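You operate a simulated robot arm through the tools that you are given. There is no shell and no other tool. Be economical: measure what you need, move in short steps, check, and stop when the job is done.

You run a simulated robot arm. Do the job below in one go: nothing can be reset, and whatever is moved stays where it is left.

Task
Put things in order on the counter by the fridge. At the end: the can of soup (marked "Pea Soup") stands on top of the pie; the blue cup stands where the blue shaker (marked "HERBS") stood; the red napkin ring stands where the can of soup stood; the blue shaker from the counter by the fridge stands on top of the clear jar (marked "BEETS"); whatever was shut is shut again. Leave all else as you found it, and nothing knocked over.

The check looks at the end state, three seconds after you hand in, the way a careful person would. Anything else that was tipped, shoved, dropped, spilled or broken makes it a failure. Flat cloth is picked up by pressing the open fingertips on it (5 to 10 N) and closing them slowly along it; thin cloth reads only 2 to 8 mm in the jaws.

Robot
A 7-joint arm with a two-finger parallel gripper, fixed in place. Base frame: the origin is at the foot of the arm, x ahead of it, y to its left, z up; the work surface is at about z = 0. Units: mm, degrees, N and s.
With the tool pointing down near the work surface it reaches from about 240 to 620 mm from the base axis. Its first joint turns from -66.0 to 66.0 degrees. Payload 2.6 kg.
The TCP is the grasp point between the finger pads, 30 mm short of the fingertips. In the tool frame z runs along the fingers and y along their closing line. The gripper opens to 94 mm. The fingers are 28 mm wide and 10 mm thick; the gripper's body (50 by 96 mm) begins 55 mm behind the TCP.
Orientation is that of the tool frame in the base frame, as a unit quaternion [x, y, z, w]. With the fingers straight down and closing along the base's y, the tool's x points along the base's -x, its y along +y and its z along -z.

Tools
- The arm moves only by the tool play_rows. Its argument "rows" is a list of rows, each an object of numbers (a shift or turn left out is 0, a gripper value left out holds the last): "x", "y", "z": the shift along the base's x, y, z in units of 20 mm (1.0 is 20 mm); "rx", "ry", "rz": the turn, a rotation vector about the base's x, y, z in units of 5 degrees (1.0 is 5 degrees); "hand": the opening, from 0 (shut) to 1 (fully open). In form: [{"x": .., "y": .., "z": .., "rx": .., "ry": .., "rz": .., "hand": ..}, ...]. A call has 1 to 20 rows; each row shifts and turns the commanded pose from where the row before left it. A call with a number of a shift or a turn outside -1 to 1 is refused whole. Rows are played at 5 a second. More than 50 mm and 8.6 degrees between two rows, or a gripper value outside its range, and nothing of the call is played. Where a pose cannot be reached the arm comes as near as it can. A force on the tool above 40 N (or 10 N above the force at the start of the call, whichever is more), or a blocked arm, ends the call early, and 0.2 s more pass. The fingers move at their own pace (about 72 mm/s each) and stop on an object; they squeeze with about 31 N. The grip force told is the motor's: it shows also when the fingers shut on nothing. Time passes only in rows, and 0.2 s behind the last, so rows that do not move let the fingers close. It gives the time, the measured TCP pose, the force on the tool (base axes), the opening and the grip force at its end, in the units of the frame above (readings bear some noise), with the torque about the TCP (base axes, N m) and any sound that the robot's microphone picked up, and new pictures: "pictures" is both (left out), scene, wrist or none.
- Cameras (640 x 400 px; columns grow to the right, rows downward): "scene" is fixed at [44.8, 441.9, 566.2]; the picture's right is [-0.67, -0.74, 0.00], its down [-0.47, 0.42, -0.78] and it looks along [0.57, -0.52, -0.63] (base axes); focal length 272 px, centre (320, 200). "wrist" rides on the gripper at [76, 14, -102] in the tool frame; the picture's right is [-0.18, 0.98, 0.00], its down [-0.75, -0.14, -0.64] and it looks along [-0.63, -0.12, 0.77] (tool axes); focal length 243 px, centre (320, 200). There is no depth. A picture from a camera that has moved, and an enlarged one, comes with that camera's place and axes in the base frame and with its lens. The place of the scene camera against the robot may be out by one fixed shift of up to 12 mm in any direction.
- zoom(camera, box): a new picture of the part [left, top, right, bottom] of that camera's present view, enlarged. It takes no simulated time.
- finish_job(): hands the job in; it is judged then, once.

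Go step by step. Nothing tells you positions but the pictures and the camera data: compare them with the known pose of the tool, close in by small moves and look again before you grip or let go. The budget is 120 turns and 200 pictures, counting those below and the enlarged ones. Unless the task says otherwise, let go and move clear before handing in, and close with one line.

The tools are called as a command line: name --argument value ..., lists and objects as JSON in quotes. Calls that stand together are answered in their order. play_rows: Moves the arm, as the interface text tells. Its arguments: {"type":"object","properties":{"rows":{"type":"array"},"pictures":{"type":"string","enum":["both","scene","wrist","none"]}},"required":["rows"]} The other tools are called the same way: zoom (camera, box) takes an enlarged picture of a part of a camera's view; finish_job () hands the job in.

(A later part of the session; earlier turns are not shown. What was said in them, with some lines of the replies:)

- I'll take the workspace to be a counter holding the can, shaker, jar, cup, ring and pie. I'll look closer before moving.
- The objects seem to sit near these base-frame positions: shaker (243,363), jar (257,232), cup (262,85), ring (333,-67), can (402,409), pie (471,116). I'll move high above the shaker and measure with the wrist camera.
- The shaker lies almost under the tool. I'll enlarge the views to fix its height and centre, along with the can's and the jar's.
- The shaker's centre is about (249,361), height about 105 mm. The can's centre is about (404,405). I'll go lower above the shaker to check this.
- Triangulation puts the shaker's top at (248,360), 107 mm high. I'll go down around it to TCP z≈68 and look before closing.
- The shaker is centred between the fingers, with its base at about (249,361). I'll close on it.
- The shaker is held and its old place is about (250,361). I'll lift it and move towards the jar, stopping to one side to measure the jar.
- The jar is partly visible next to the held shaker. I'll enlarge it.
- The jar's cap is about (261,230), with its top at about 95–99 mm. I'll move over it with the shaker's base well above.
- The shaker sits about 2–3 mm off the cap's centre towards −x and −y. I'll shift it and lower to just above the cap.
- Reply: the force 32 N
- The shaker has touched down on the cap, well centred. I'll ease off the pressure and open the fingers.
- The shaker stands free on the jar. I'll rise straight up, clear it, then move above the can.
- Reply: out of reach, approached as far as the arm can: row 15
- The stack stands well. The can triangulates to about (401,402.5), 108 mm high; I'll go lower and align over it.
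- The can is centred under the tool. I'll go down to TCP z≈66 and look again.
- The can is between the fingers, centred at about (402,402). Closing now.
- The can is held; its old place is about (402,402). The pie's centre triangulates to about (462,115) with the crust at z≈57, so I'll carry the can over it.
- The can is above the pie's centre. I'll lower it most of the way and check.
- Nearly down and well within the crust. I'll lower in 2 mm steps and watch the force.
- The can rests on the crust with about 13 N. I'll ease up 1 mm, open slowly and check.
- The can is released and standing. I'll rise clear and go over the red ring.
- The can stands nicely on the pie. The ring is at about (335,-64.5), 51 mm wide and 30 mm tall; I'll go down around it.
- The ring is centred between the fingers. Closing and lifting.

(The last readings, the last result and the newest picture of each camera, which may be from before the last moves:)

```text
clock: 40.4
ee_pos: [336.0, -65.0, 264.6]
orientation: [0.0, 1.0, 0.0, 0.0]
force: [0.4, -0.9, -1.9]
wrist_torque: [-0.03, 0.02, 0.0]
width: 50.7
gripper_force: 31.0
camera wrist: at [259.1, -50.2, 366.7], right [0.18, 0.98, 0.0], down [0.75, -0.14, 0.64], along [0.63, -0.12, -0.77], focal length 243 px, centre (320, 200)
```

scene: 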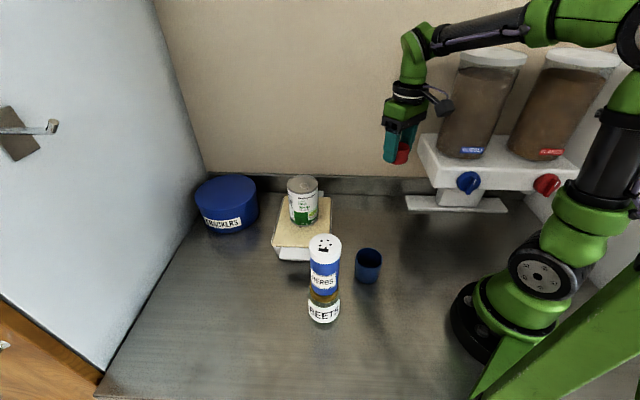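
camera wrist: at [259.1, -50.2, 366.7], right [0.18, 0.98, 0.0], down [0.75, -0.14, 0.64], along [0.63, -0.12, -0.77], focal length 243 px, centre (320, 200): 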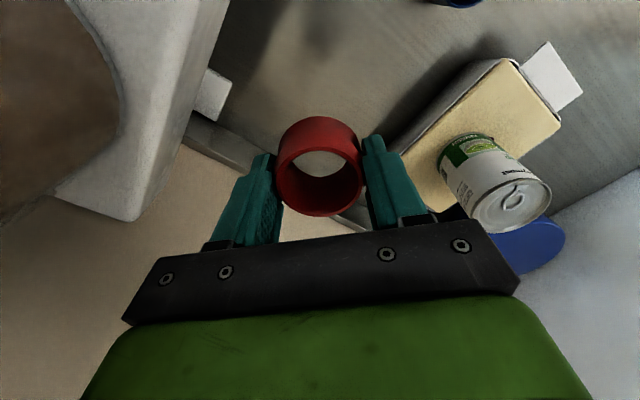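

The ring is held. I'll carry it along between the stack and the pie at height, then down towards the can's old place.

play_rows --rows '[{"x": 0.14, "y": 1}, {"x": 0.14, "y": 1}, {"x": 0.14, "y": 1}, {"x": 0.14, "y": 1}, {"x": 0.14, "y": 1}, {"x": 0.14, "y": 1}, {"x": 0.14, "y": 1}, {"x": 0.14, "y": 1}, {"x": 0.14, "y": 1}, {"x": 0.14, "y": 1}, {"x": 0.14, "y": 1}, {"x": 0.14, "y": 1}, {"x": 0.14, "y": 1}, {"x": 0.14, "y": 1}, {"x": 0.14, "y": 1}, {"x": 0.14, "y": 1}, {"x": 0.14, "y": 1}, {"x": 0.14, "y": 1}, {"x": 0.14, "y": 1, "z": -1}, {"z": -1}]' --pictures "none"

play_rows --rows '[{"z": -1}, {"z": -1}, {"x": 0.15, "y": 1, "z": -0.5}, {"x": 0.15, "y": 1, "z": -0.5}, {"x": 0.15, "y": 1, "z": -0.5}, {"x": 0.15, "y": 1, "z": -0.5}, {"y": 0.35}, {}]'

```text
clock: 44.6
ee_pos: [388.0, 314.0, 223.7]
orientation: [0.0, 1.0, 0.0, 0.0]
force: [0.7, 0.2, -0.3]
wrist_torque: [-0.04, -0.01, -0.01]
width: 50.9
gripper_force: 31.3
```

```text
clock: 46.4
ee_pos: [400.8, 402.6, 143.9]
orientation: [0.0, 1.0, 0.0, 0.0]
force: [0.2, 0.8, -1.1]
wrist_torque: [-0.01, 0.0, 0.01]
width: 50.8
gripper_force: 31.2
camera wrist: at [324.6, 416.8, 246.0], right [0.18, 0.98, 0.0], down [0.75, -0.14, 0.64], along [0.63, -0.12, -0.77], focal length 243 px, centre (320, 200)
```

scene: 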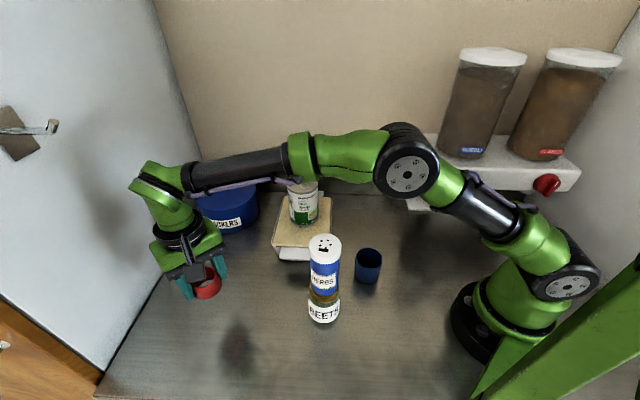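
wrist: 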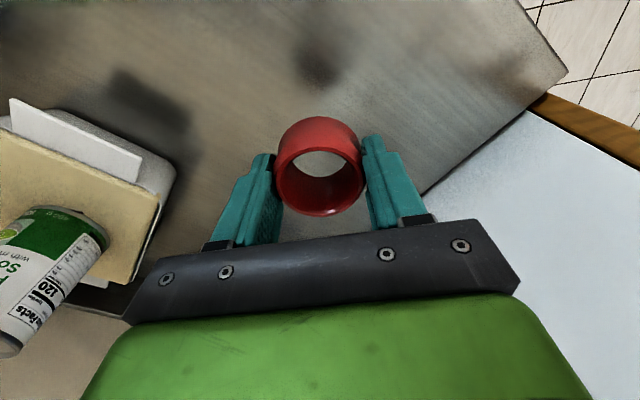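

I'll lower the ring to the counter, the last part slowly.

play_rows --rows '[{"z": -1, "x": 0.1}, {"z": -1}, {"z": -1}, {"z": -1}, {"z": -0.8}, {"z": -0.25}, {"z": -0.1}, {"z": -0.1}, {}]' --pictures "wrist"

```text
clock: 48.4
ee_pos: [403.2, 401.4, 38.9]
orientation: [0.0, 1.0, 0.0, 0.0]
force: [-0.4, 0.6, -0.5]
wrist_torque: [-0.01, -0.01, 0.01]
width: 50.6
gripper_force: 31.0
camera wrist: at [326.6, 416.7, 141.1], right [0.18, 0.98, 0.0], down [0.75, -0.14, 0.64], along [0.63, -0.12, -0.77], focal length 243 px, centre (320, 200)
```

wrist: 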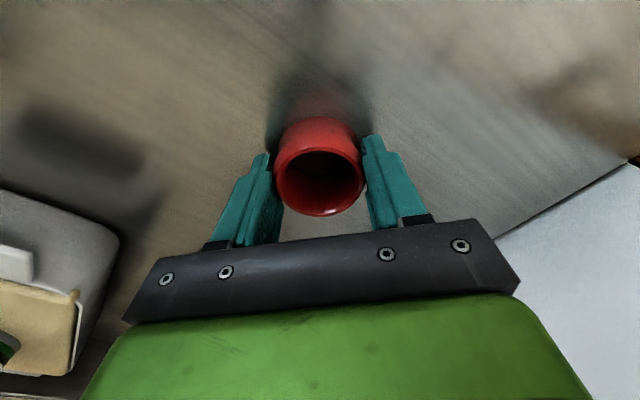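

play_rows --rows '[{"z": -0.08}, {"z": -0.05}, {}]' --pictures "none"

```text
clock: 49.2
ee_pos: [401.9, 401.5, 37.3]
orientation: [0.0, 1.0, 0.002, 0.001]
force: [-0.8, -2.2, 9.1]
wrist_torque: [0.09, 0.16, 0.04]
width: 50.6
gripper_force: 30.7
```

The ring touches the counter with about 9 N. I'll let go, rise and look.

play_rows --rows '[{"z": 0.04}, {"hand": 0.7}, {"hand": 0.9}, {"hand": 0.9}, {"z": 0.5}, {"z": 1}, {"z": 1}, {"z": 1}, {"z": 1}, {"z": 1}, {"z": 1}, {}]'

```text
clock: 51.8
ee_pos: [403.0, 400.4, 166.7]
orientation: [0.0, 1.0, 0.0, 0.0]
force: [0.6, 0.1, 0.4]
wrist_torque: [0.01, 0.03, 0.02]
width: 84.7
gripper_force: 0.0
camera wrist: at [326.7, 416.2, 270.0], right [0.18, 0.98, 0.0], down [0.75, -0.14, 0.64], along [0.63, -0.12, -0.77], focal length 243 px, centre (320, 200)
```

scene: 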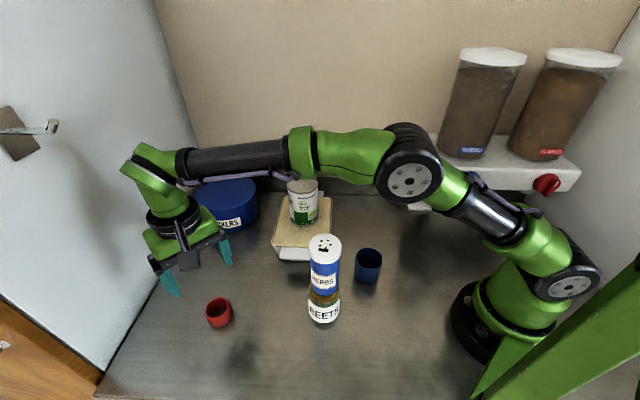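
wrist: 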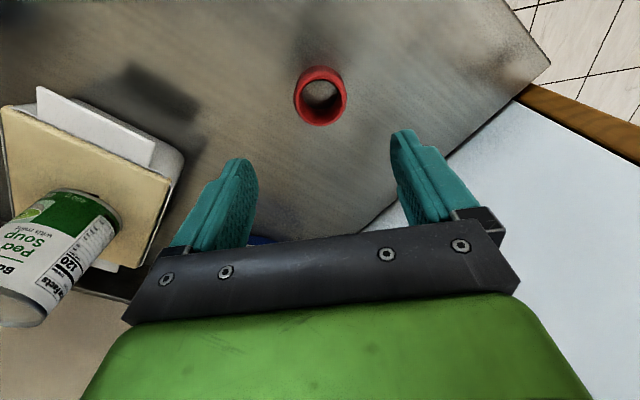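

The ring stands where the can was. Now I'll go around at height to above the blue cup.

play_rows --rows '[{"x": -0.1, "y": -1, "z": 0.5, "hand": 1}, {"x": -0.1, "y": -1, "z": 0.5}, {"x": -0.1, "y": -1, "z": 0.5}, {"x": -0.1, "y": -1, "z": 0.5}, {"x": -0.1, "y": -1, "z": 0.5}, {"x": -0.1, "y": -1, "z": 0.5}, {"x": -0.1, "y": -1, "z": 0.5}, {"x": -0.1, "y": -1, "z": 0.5}, {"x": -0.1, "y": -1, "z": 0.5}, {"x": -0.1, "y": -1, "z": 0.5}, {"x": -0.6, "y": -0.575}, {"x": -0.6, "y": -0.575}, {"x": -0.6, "y": -0.575}, {"x": -0.6, "y": -0.575}, {"x": -0.6, "y": -0.575}, {"x": -0.6, "y": -0.575}, {"x": -0.6, "y": -0.575}, {"x": -0.6, "y": -0.575}, {"x": -0.6, "y": -0.575}, {"x": -0.6, "y": -0.575}]' --pictures "none"

play_rows --rows '[{"z": -1}, {"z": -1}, {"z": -1}, {}]'

zoom --camera "wrist" --box '[220, 20, 420, 145]'

```text
clock: 56.0
ee_pos: [261.4, 85.8, 266.7]
orientation: [0.0, 1.0, 0.001, 0.0]
force: [-0.2, -0.3, 0.3]
wrist_torque: [0.0, -0.01, 0.0]
width: 93.9
gripper_force: 0.0
```

```text
clock: 57.0
ee_pos: [262.6, 85.8, 206.0]
orientation: [0.0, 1.0, 0.0, -0.001]
force: [0.0, 0.2, 0.5]
wrist_torque: [0.01, 0.0, 0.01]
width: 94.1
gripper_force: 0.1
camera wrist: at [186.6, 100.8, 309.1], right [0.18, 0.98, 0.0], down [0.75, -0.14, 0.64], along [0.63, -0.12, -0.77], focal length 243 px, centre (320, 200)
```

scene: 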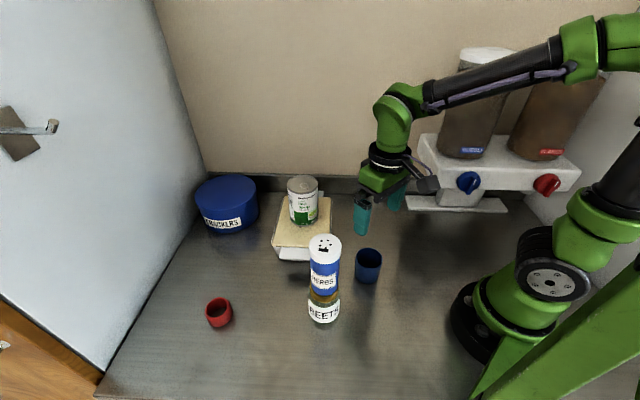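
wrist: 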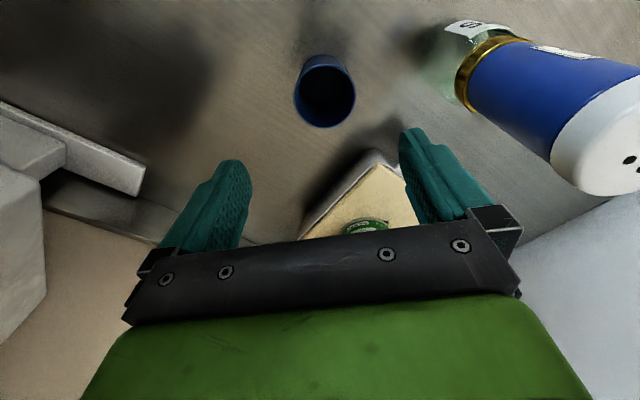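

```text
3.20 times, centred on (320, 82) of wrist
camera zoom: at [186.6, 100.8, 309.1], right [0.18, 0.98, 0.0], down [0.75, -0.14, 0.64], along [0.63, -0.12, -0.77], focal length 776 px, centre (320, 576)
```

zoom: 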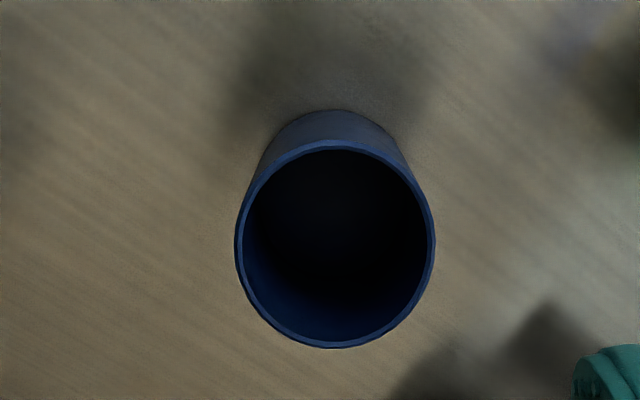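

The cup is at about (262,91), 61 mm wide and about 55 mm tall. I'll shift 5 mm and go down around it.

play_rows --rows '[{"y": 0.26, "z": -1}, {"z": -1}, {"z": -1}, {"z": -1}, {"z": -1}, {"z": -1}, {"z": -1}, {"z": -0.6}, {"z": -0.6}, {}]' --pictures "wrist"

```text
clock: 59.2
ee_pos: [262.7, 91.5, 42.1]
orientation: [0.0, 1.0, 0.0, 0.0]
force: [0.4, 0.1, 0.0]
wrist_torque: [0.01, 0.01, 0.02]
width: 94.2
gripper_force: 0.1
camera wrist: at [186.3, 106.5, 145.3], right [0.18, 0.98, 0.0], down [0.75, -0.14, 0.64], along [0.63, -0.12, -0.77], focal length 243 px, centre (320, 200)
```

wrist: 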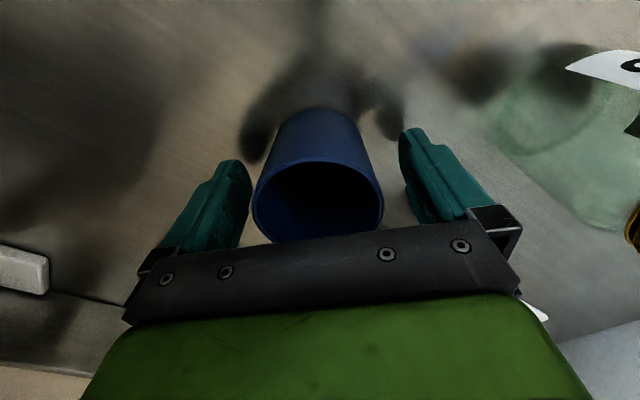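

The cup is centred between the fingers. Closing and lifting.

play_rows --rows '[{"hand": 0.8}, {"hand": 0.5}, {"hand": 0.35}, {"hand": 0.35}, {"hand": 0.35}]' --pictures "none"

play_rows --rows '[{"z": 0.5}, {"z": 1}, {"z": 1}, {"z": 1}, {"z": 1}, {"z": 1}, {"z": 1}, {"z": 1}, {"z": 1}, {"z": 1}, {"z": 1}, {"z": 1}, {"z": 1}, {}]'

```text
clock: 60.4
ee_pos: [261.9, 91.0, 43.0]
orientation: [0.0, 1.0, 0.0, 0.0]
force: [-0.3, 0.4, 0.0]
wrist_torque: [0.04, 0.03, 0.01]
width: 60.1
gripper_force: 31.5
```

```text
clock: 63.4
ee_pos: [261.5, 91.7, 292.3]
orientation: [0.0, 1.0, 0.0, 0.0]
force: [0.3, 0.0, 0.6]
wrist_torque: [0.0, -0.04, 0.0]
width: 60.3
gripper_force: 30.7
camera wrist: at [185.6, 106.5, 395.7], right [0.18, 0.98, 0.0], down [0.75, -0.14, 0.64], along [0.63, -0.12, -0.77], focal length 243 px, centre (320, 200)
```

scene: 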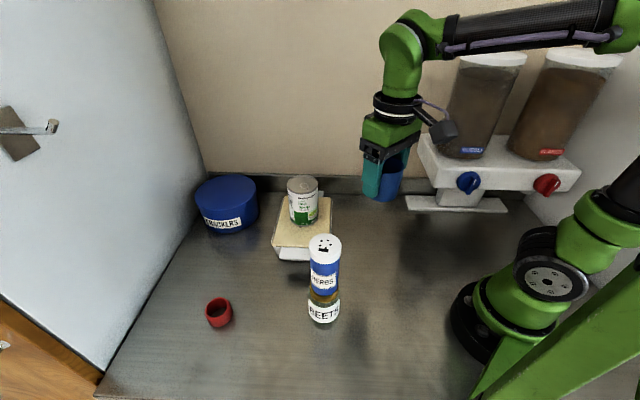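
wrist: 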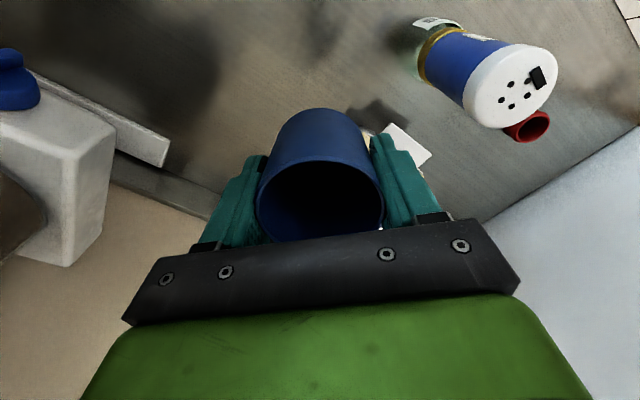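

The cup is held with its base at about z=250. I'll go around the stack on the far side to the shaker's old place (250,361).

play_rows --rows '[{"x": 0.89, "y": 0.89}, {"x": 0.89, "y": 0.89}, {"x": 0.89, "y": 0.89}, {"x": 0.89, "y": 0.89}, {"x": 0.89, "y": 0.89}, {"y": 1}, {"y": 1}, {"y": 1}, {"y": 1}, {"y": 1}, {"y": 1}, {"x": -1, "y": 0.6}, {"x": -1, "y": 0.6}, {"x": -1, "y": 0.6}, {"x": -1, "y": 0.6}, {"x": -1, "y": 0.6}, {}]'

```text
clock: 67.0
ee_pos: [251.5, 361.0, 292.9]
orientation: [0.0, 1.0, 0.0, 0.0]
force: [-0.8, 0.3, 0.1]
wrist_torque: [0.04, -0.01, 0.0]
width: 60.0
gripper_force: 31.0
camera wrist: at [175.1, 375.6, 395.7], right [0.18, 0.98, 0.0], down [0.75, -0.14, 0.64], along [0.63, -0.12, -0.77], focal length 243 px, centre (320, 200)
```

scene: 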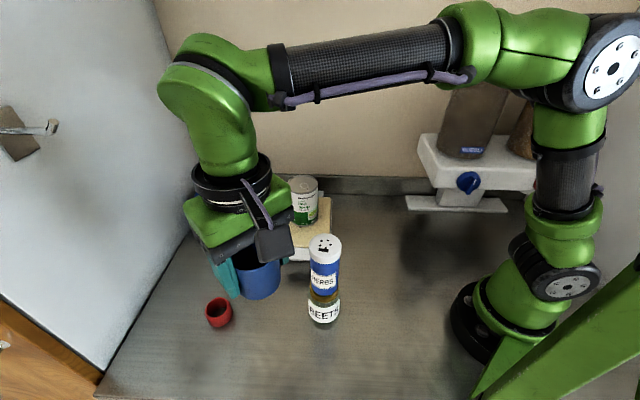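
wrist: 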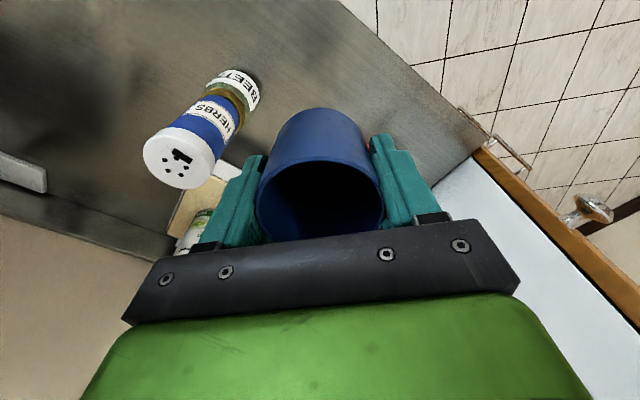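

I'll lower in stages, watching the clearance between the arm and the stack.

play_rows --rows '[{"z": -1}, {"z": -1}, {"z": -1}, {"z": -1}, {"z": -1}, {"z": -1}, {"z": -1}, {"z": -1}, {}]'

```text
clock: 69.0
ee_pos: [251.9, 360.3, 131.3]
orientation: [0.0, 1.0, -0.001, 0.0]
force: [-0.6, -0.6, -0.5]
wrist_torque: [0.02, 0.04, 0.03]
width: 60.2
gripper_force: 31.0
camera wrist: at [175.2, 375.0, 235.5], right [0.18, 0.98, 0.0], down [0.75, -0.14, 0.64], along [0.63, -0.12, -0.77], focal length 243 px, centre (320, 200)
```

scene: 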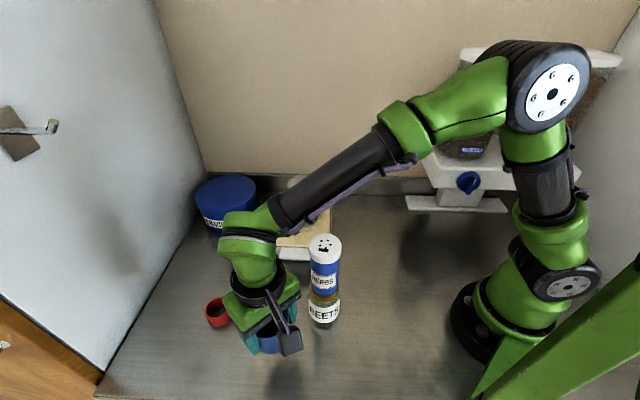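
wrist: 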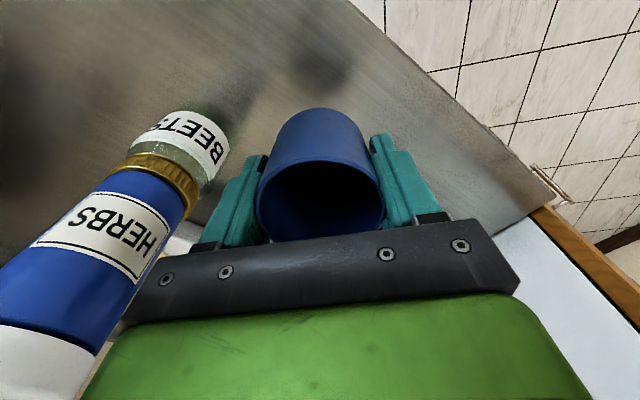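

Clearance to the stack is good. I'll lower the rest, slowly at the end.

play_rows --rows '[{"z": -0.8}, {"z": -0.8}, {"z": -0.8}, {"z": -0.8}, {"z": -0.6}, {"z": -0.4}, {"z": -0.1}, {}]'

```text
clock: 70.8
ee_pos: [251.3, 360.3, 46.8]
orientation: [0.0, 1.0, 0.0, 0.0]
force: [-1.0, 1.0, -0.1]
wrist_torque: [0.02, -0.03, -0.01]
width: 59.8
gripper_force: 31.1
camera wrist: at [175.1, 375.2, 149.3], right [0.18, 0.98, 0.0], down [0.75, -0.14, 0.64], along [0.63, -0.12, -0.77], focal length 243 px, centre (320, 200)
```

scene: 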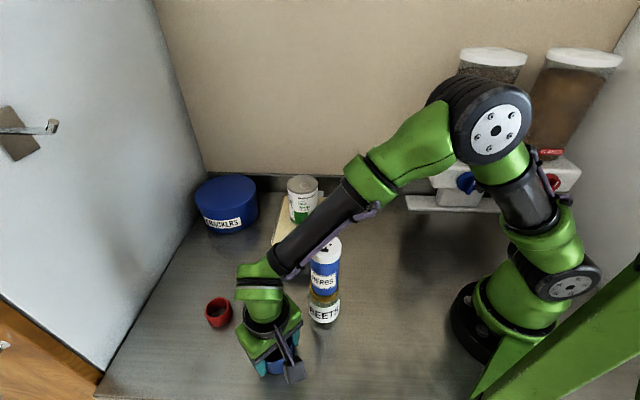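
wrist: 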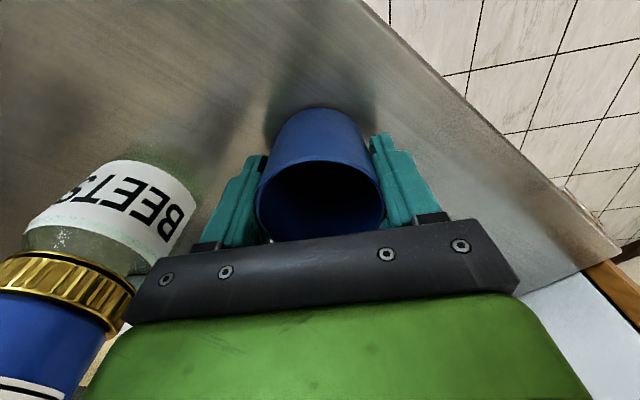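

The forearm passes in front of the shaker's top in this view, so I'll check the gap before the last few millimetres.

zoom --camera "scene" --box '[230, 200, 390, 330]'

```text
3.08 times, centred on (310, 265) of scene
camera zoom: at [44.8, 441.9, 566.2], right [-0.67, -0.74, 0.0], down [-0.47, 0.42, -0.78], along [0.57, -0.52, -0.63], focal length 836 px, centre (351, 0)
```

zoom: 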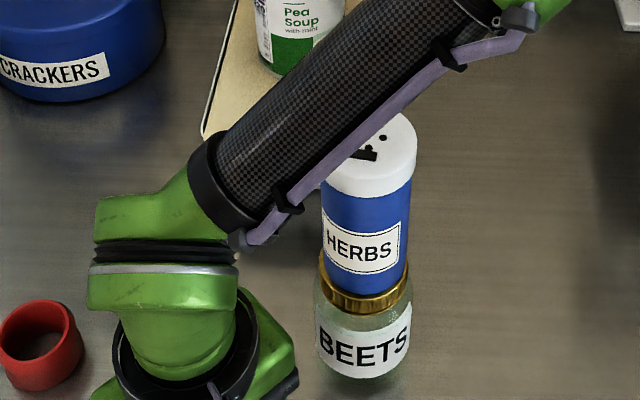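

The shaker hasn't moved, and the forearm sits about 60 mm above its top. I'll finish lowering.

play_rows --rows '[{"z": -0.1}, {"z": -0.05}, {"z": -0.05}, {}]' --pictures "none"

```text
clock: 71.8
ee_pos: [250.8, 360.1, 43.1]
orientation: [-0.001, 1.0, 0.0, 0.0]
force: [0.0, 0.4, -0.5]
wrist_torque: [0.06, 0.0, -0.01]
width: 60.0
gripper_force: 31.5
```

play_rows --rows '[{"z": -0.05}, {"z": -0.05}, {}]' --pictures "none"

```text
clock: 72.6
ee_pos: [251.7, 362.0, 42.6]
orientation: [-0.001, 1.0, 0.001, 0.0]
force: [-3.6, -6.1, 25.4]
wrist_torque: [-0.16, 0.15, -0.03]
width: 59.8
gripper_force: 30.5
```

The cup is down. I'll ease off, let go, rise straight up and look.

play_rows --rows '[{"z": 0.07}, {"hand": 0.75}, {"hand": 0.95}, {"hand": 0.95}, {"z": 0.5}, {"z": 1}, {"z": 1}, {"z": 1}, {"z": 1}, {"z": 1}, {"z": 1}, {"z": 1}, {"z": 1}, {"z": 1}, {"z": 1}, {"z": 1}, {"z": 1}, {}]'

zoom --camera "scene" --box '[180, 160, 420, 390]'

```text
clock: 76.4
ee_pos: [251.7, 361.8, 291.7]
orientation: [-0.001, 1.0, 0.001, 0.0]
force: [-0.7, -0.8, -1.4]
wrist_torque: [0.02, -0.02, 0.01]
width: 89.3
gripper_force: 0.1
camera wrist: at [175.9, 375.6, 395.0], right [0.18, 0.98, 0.0], down [0.75, -0.14, 0.64], along [0.63, -0.12, -0.77], focal length 243 px, centre (320, 200)
```

scene: 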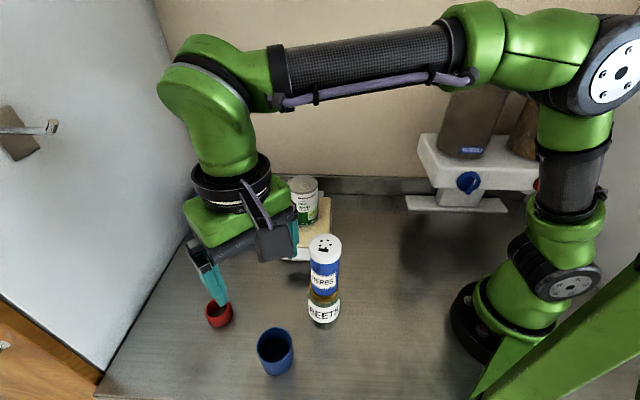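
wrist: 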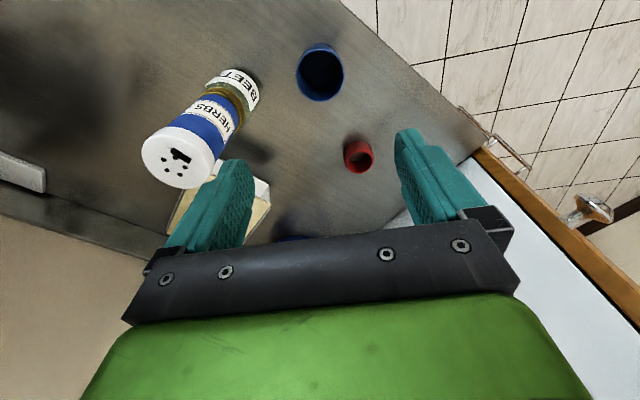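

```text
1.74 times, centred on (300, 275) of scene
camera zoom: at [44.8, 441.9, 566.2], right [-0.67, -0.74, 0.0], down [-0.47, 0.42, -0.78], along [0.57, -0.52, -0.63], focal length 473 px, centre (355, 70)
```

zoom: 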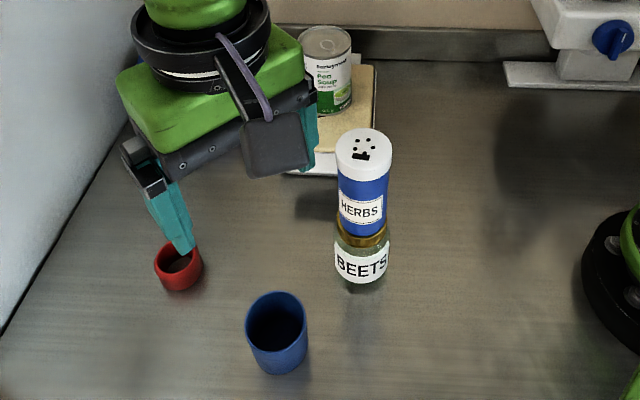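

Everything stands where it was asked to, nothing has tipped, and the gripper is clear. Nothing had to be opened, so I'm handing in.

finish_job

```text
The job is handed in.
```

The job is handed in: the can stands on the pie, the shaker stands on the BEETS jar, the cup is in the shaker's old place and the ring is in the can's old place.
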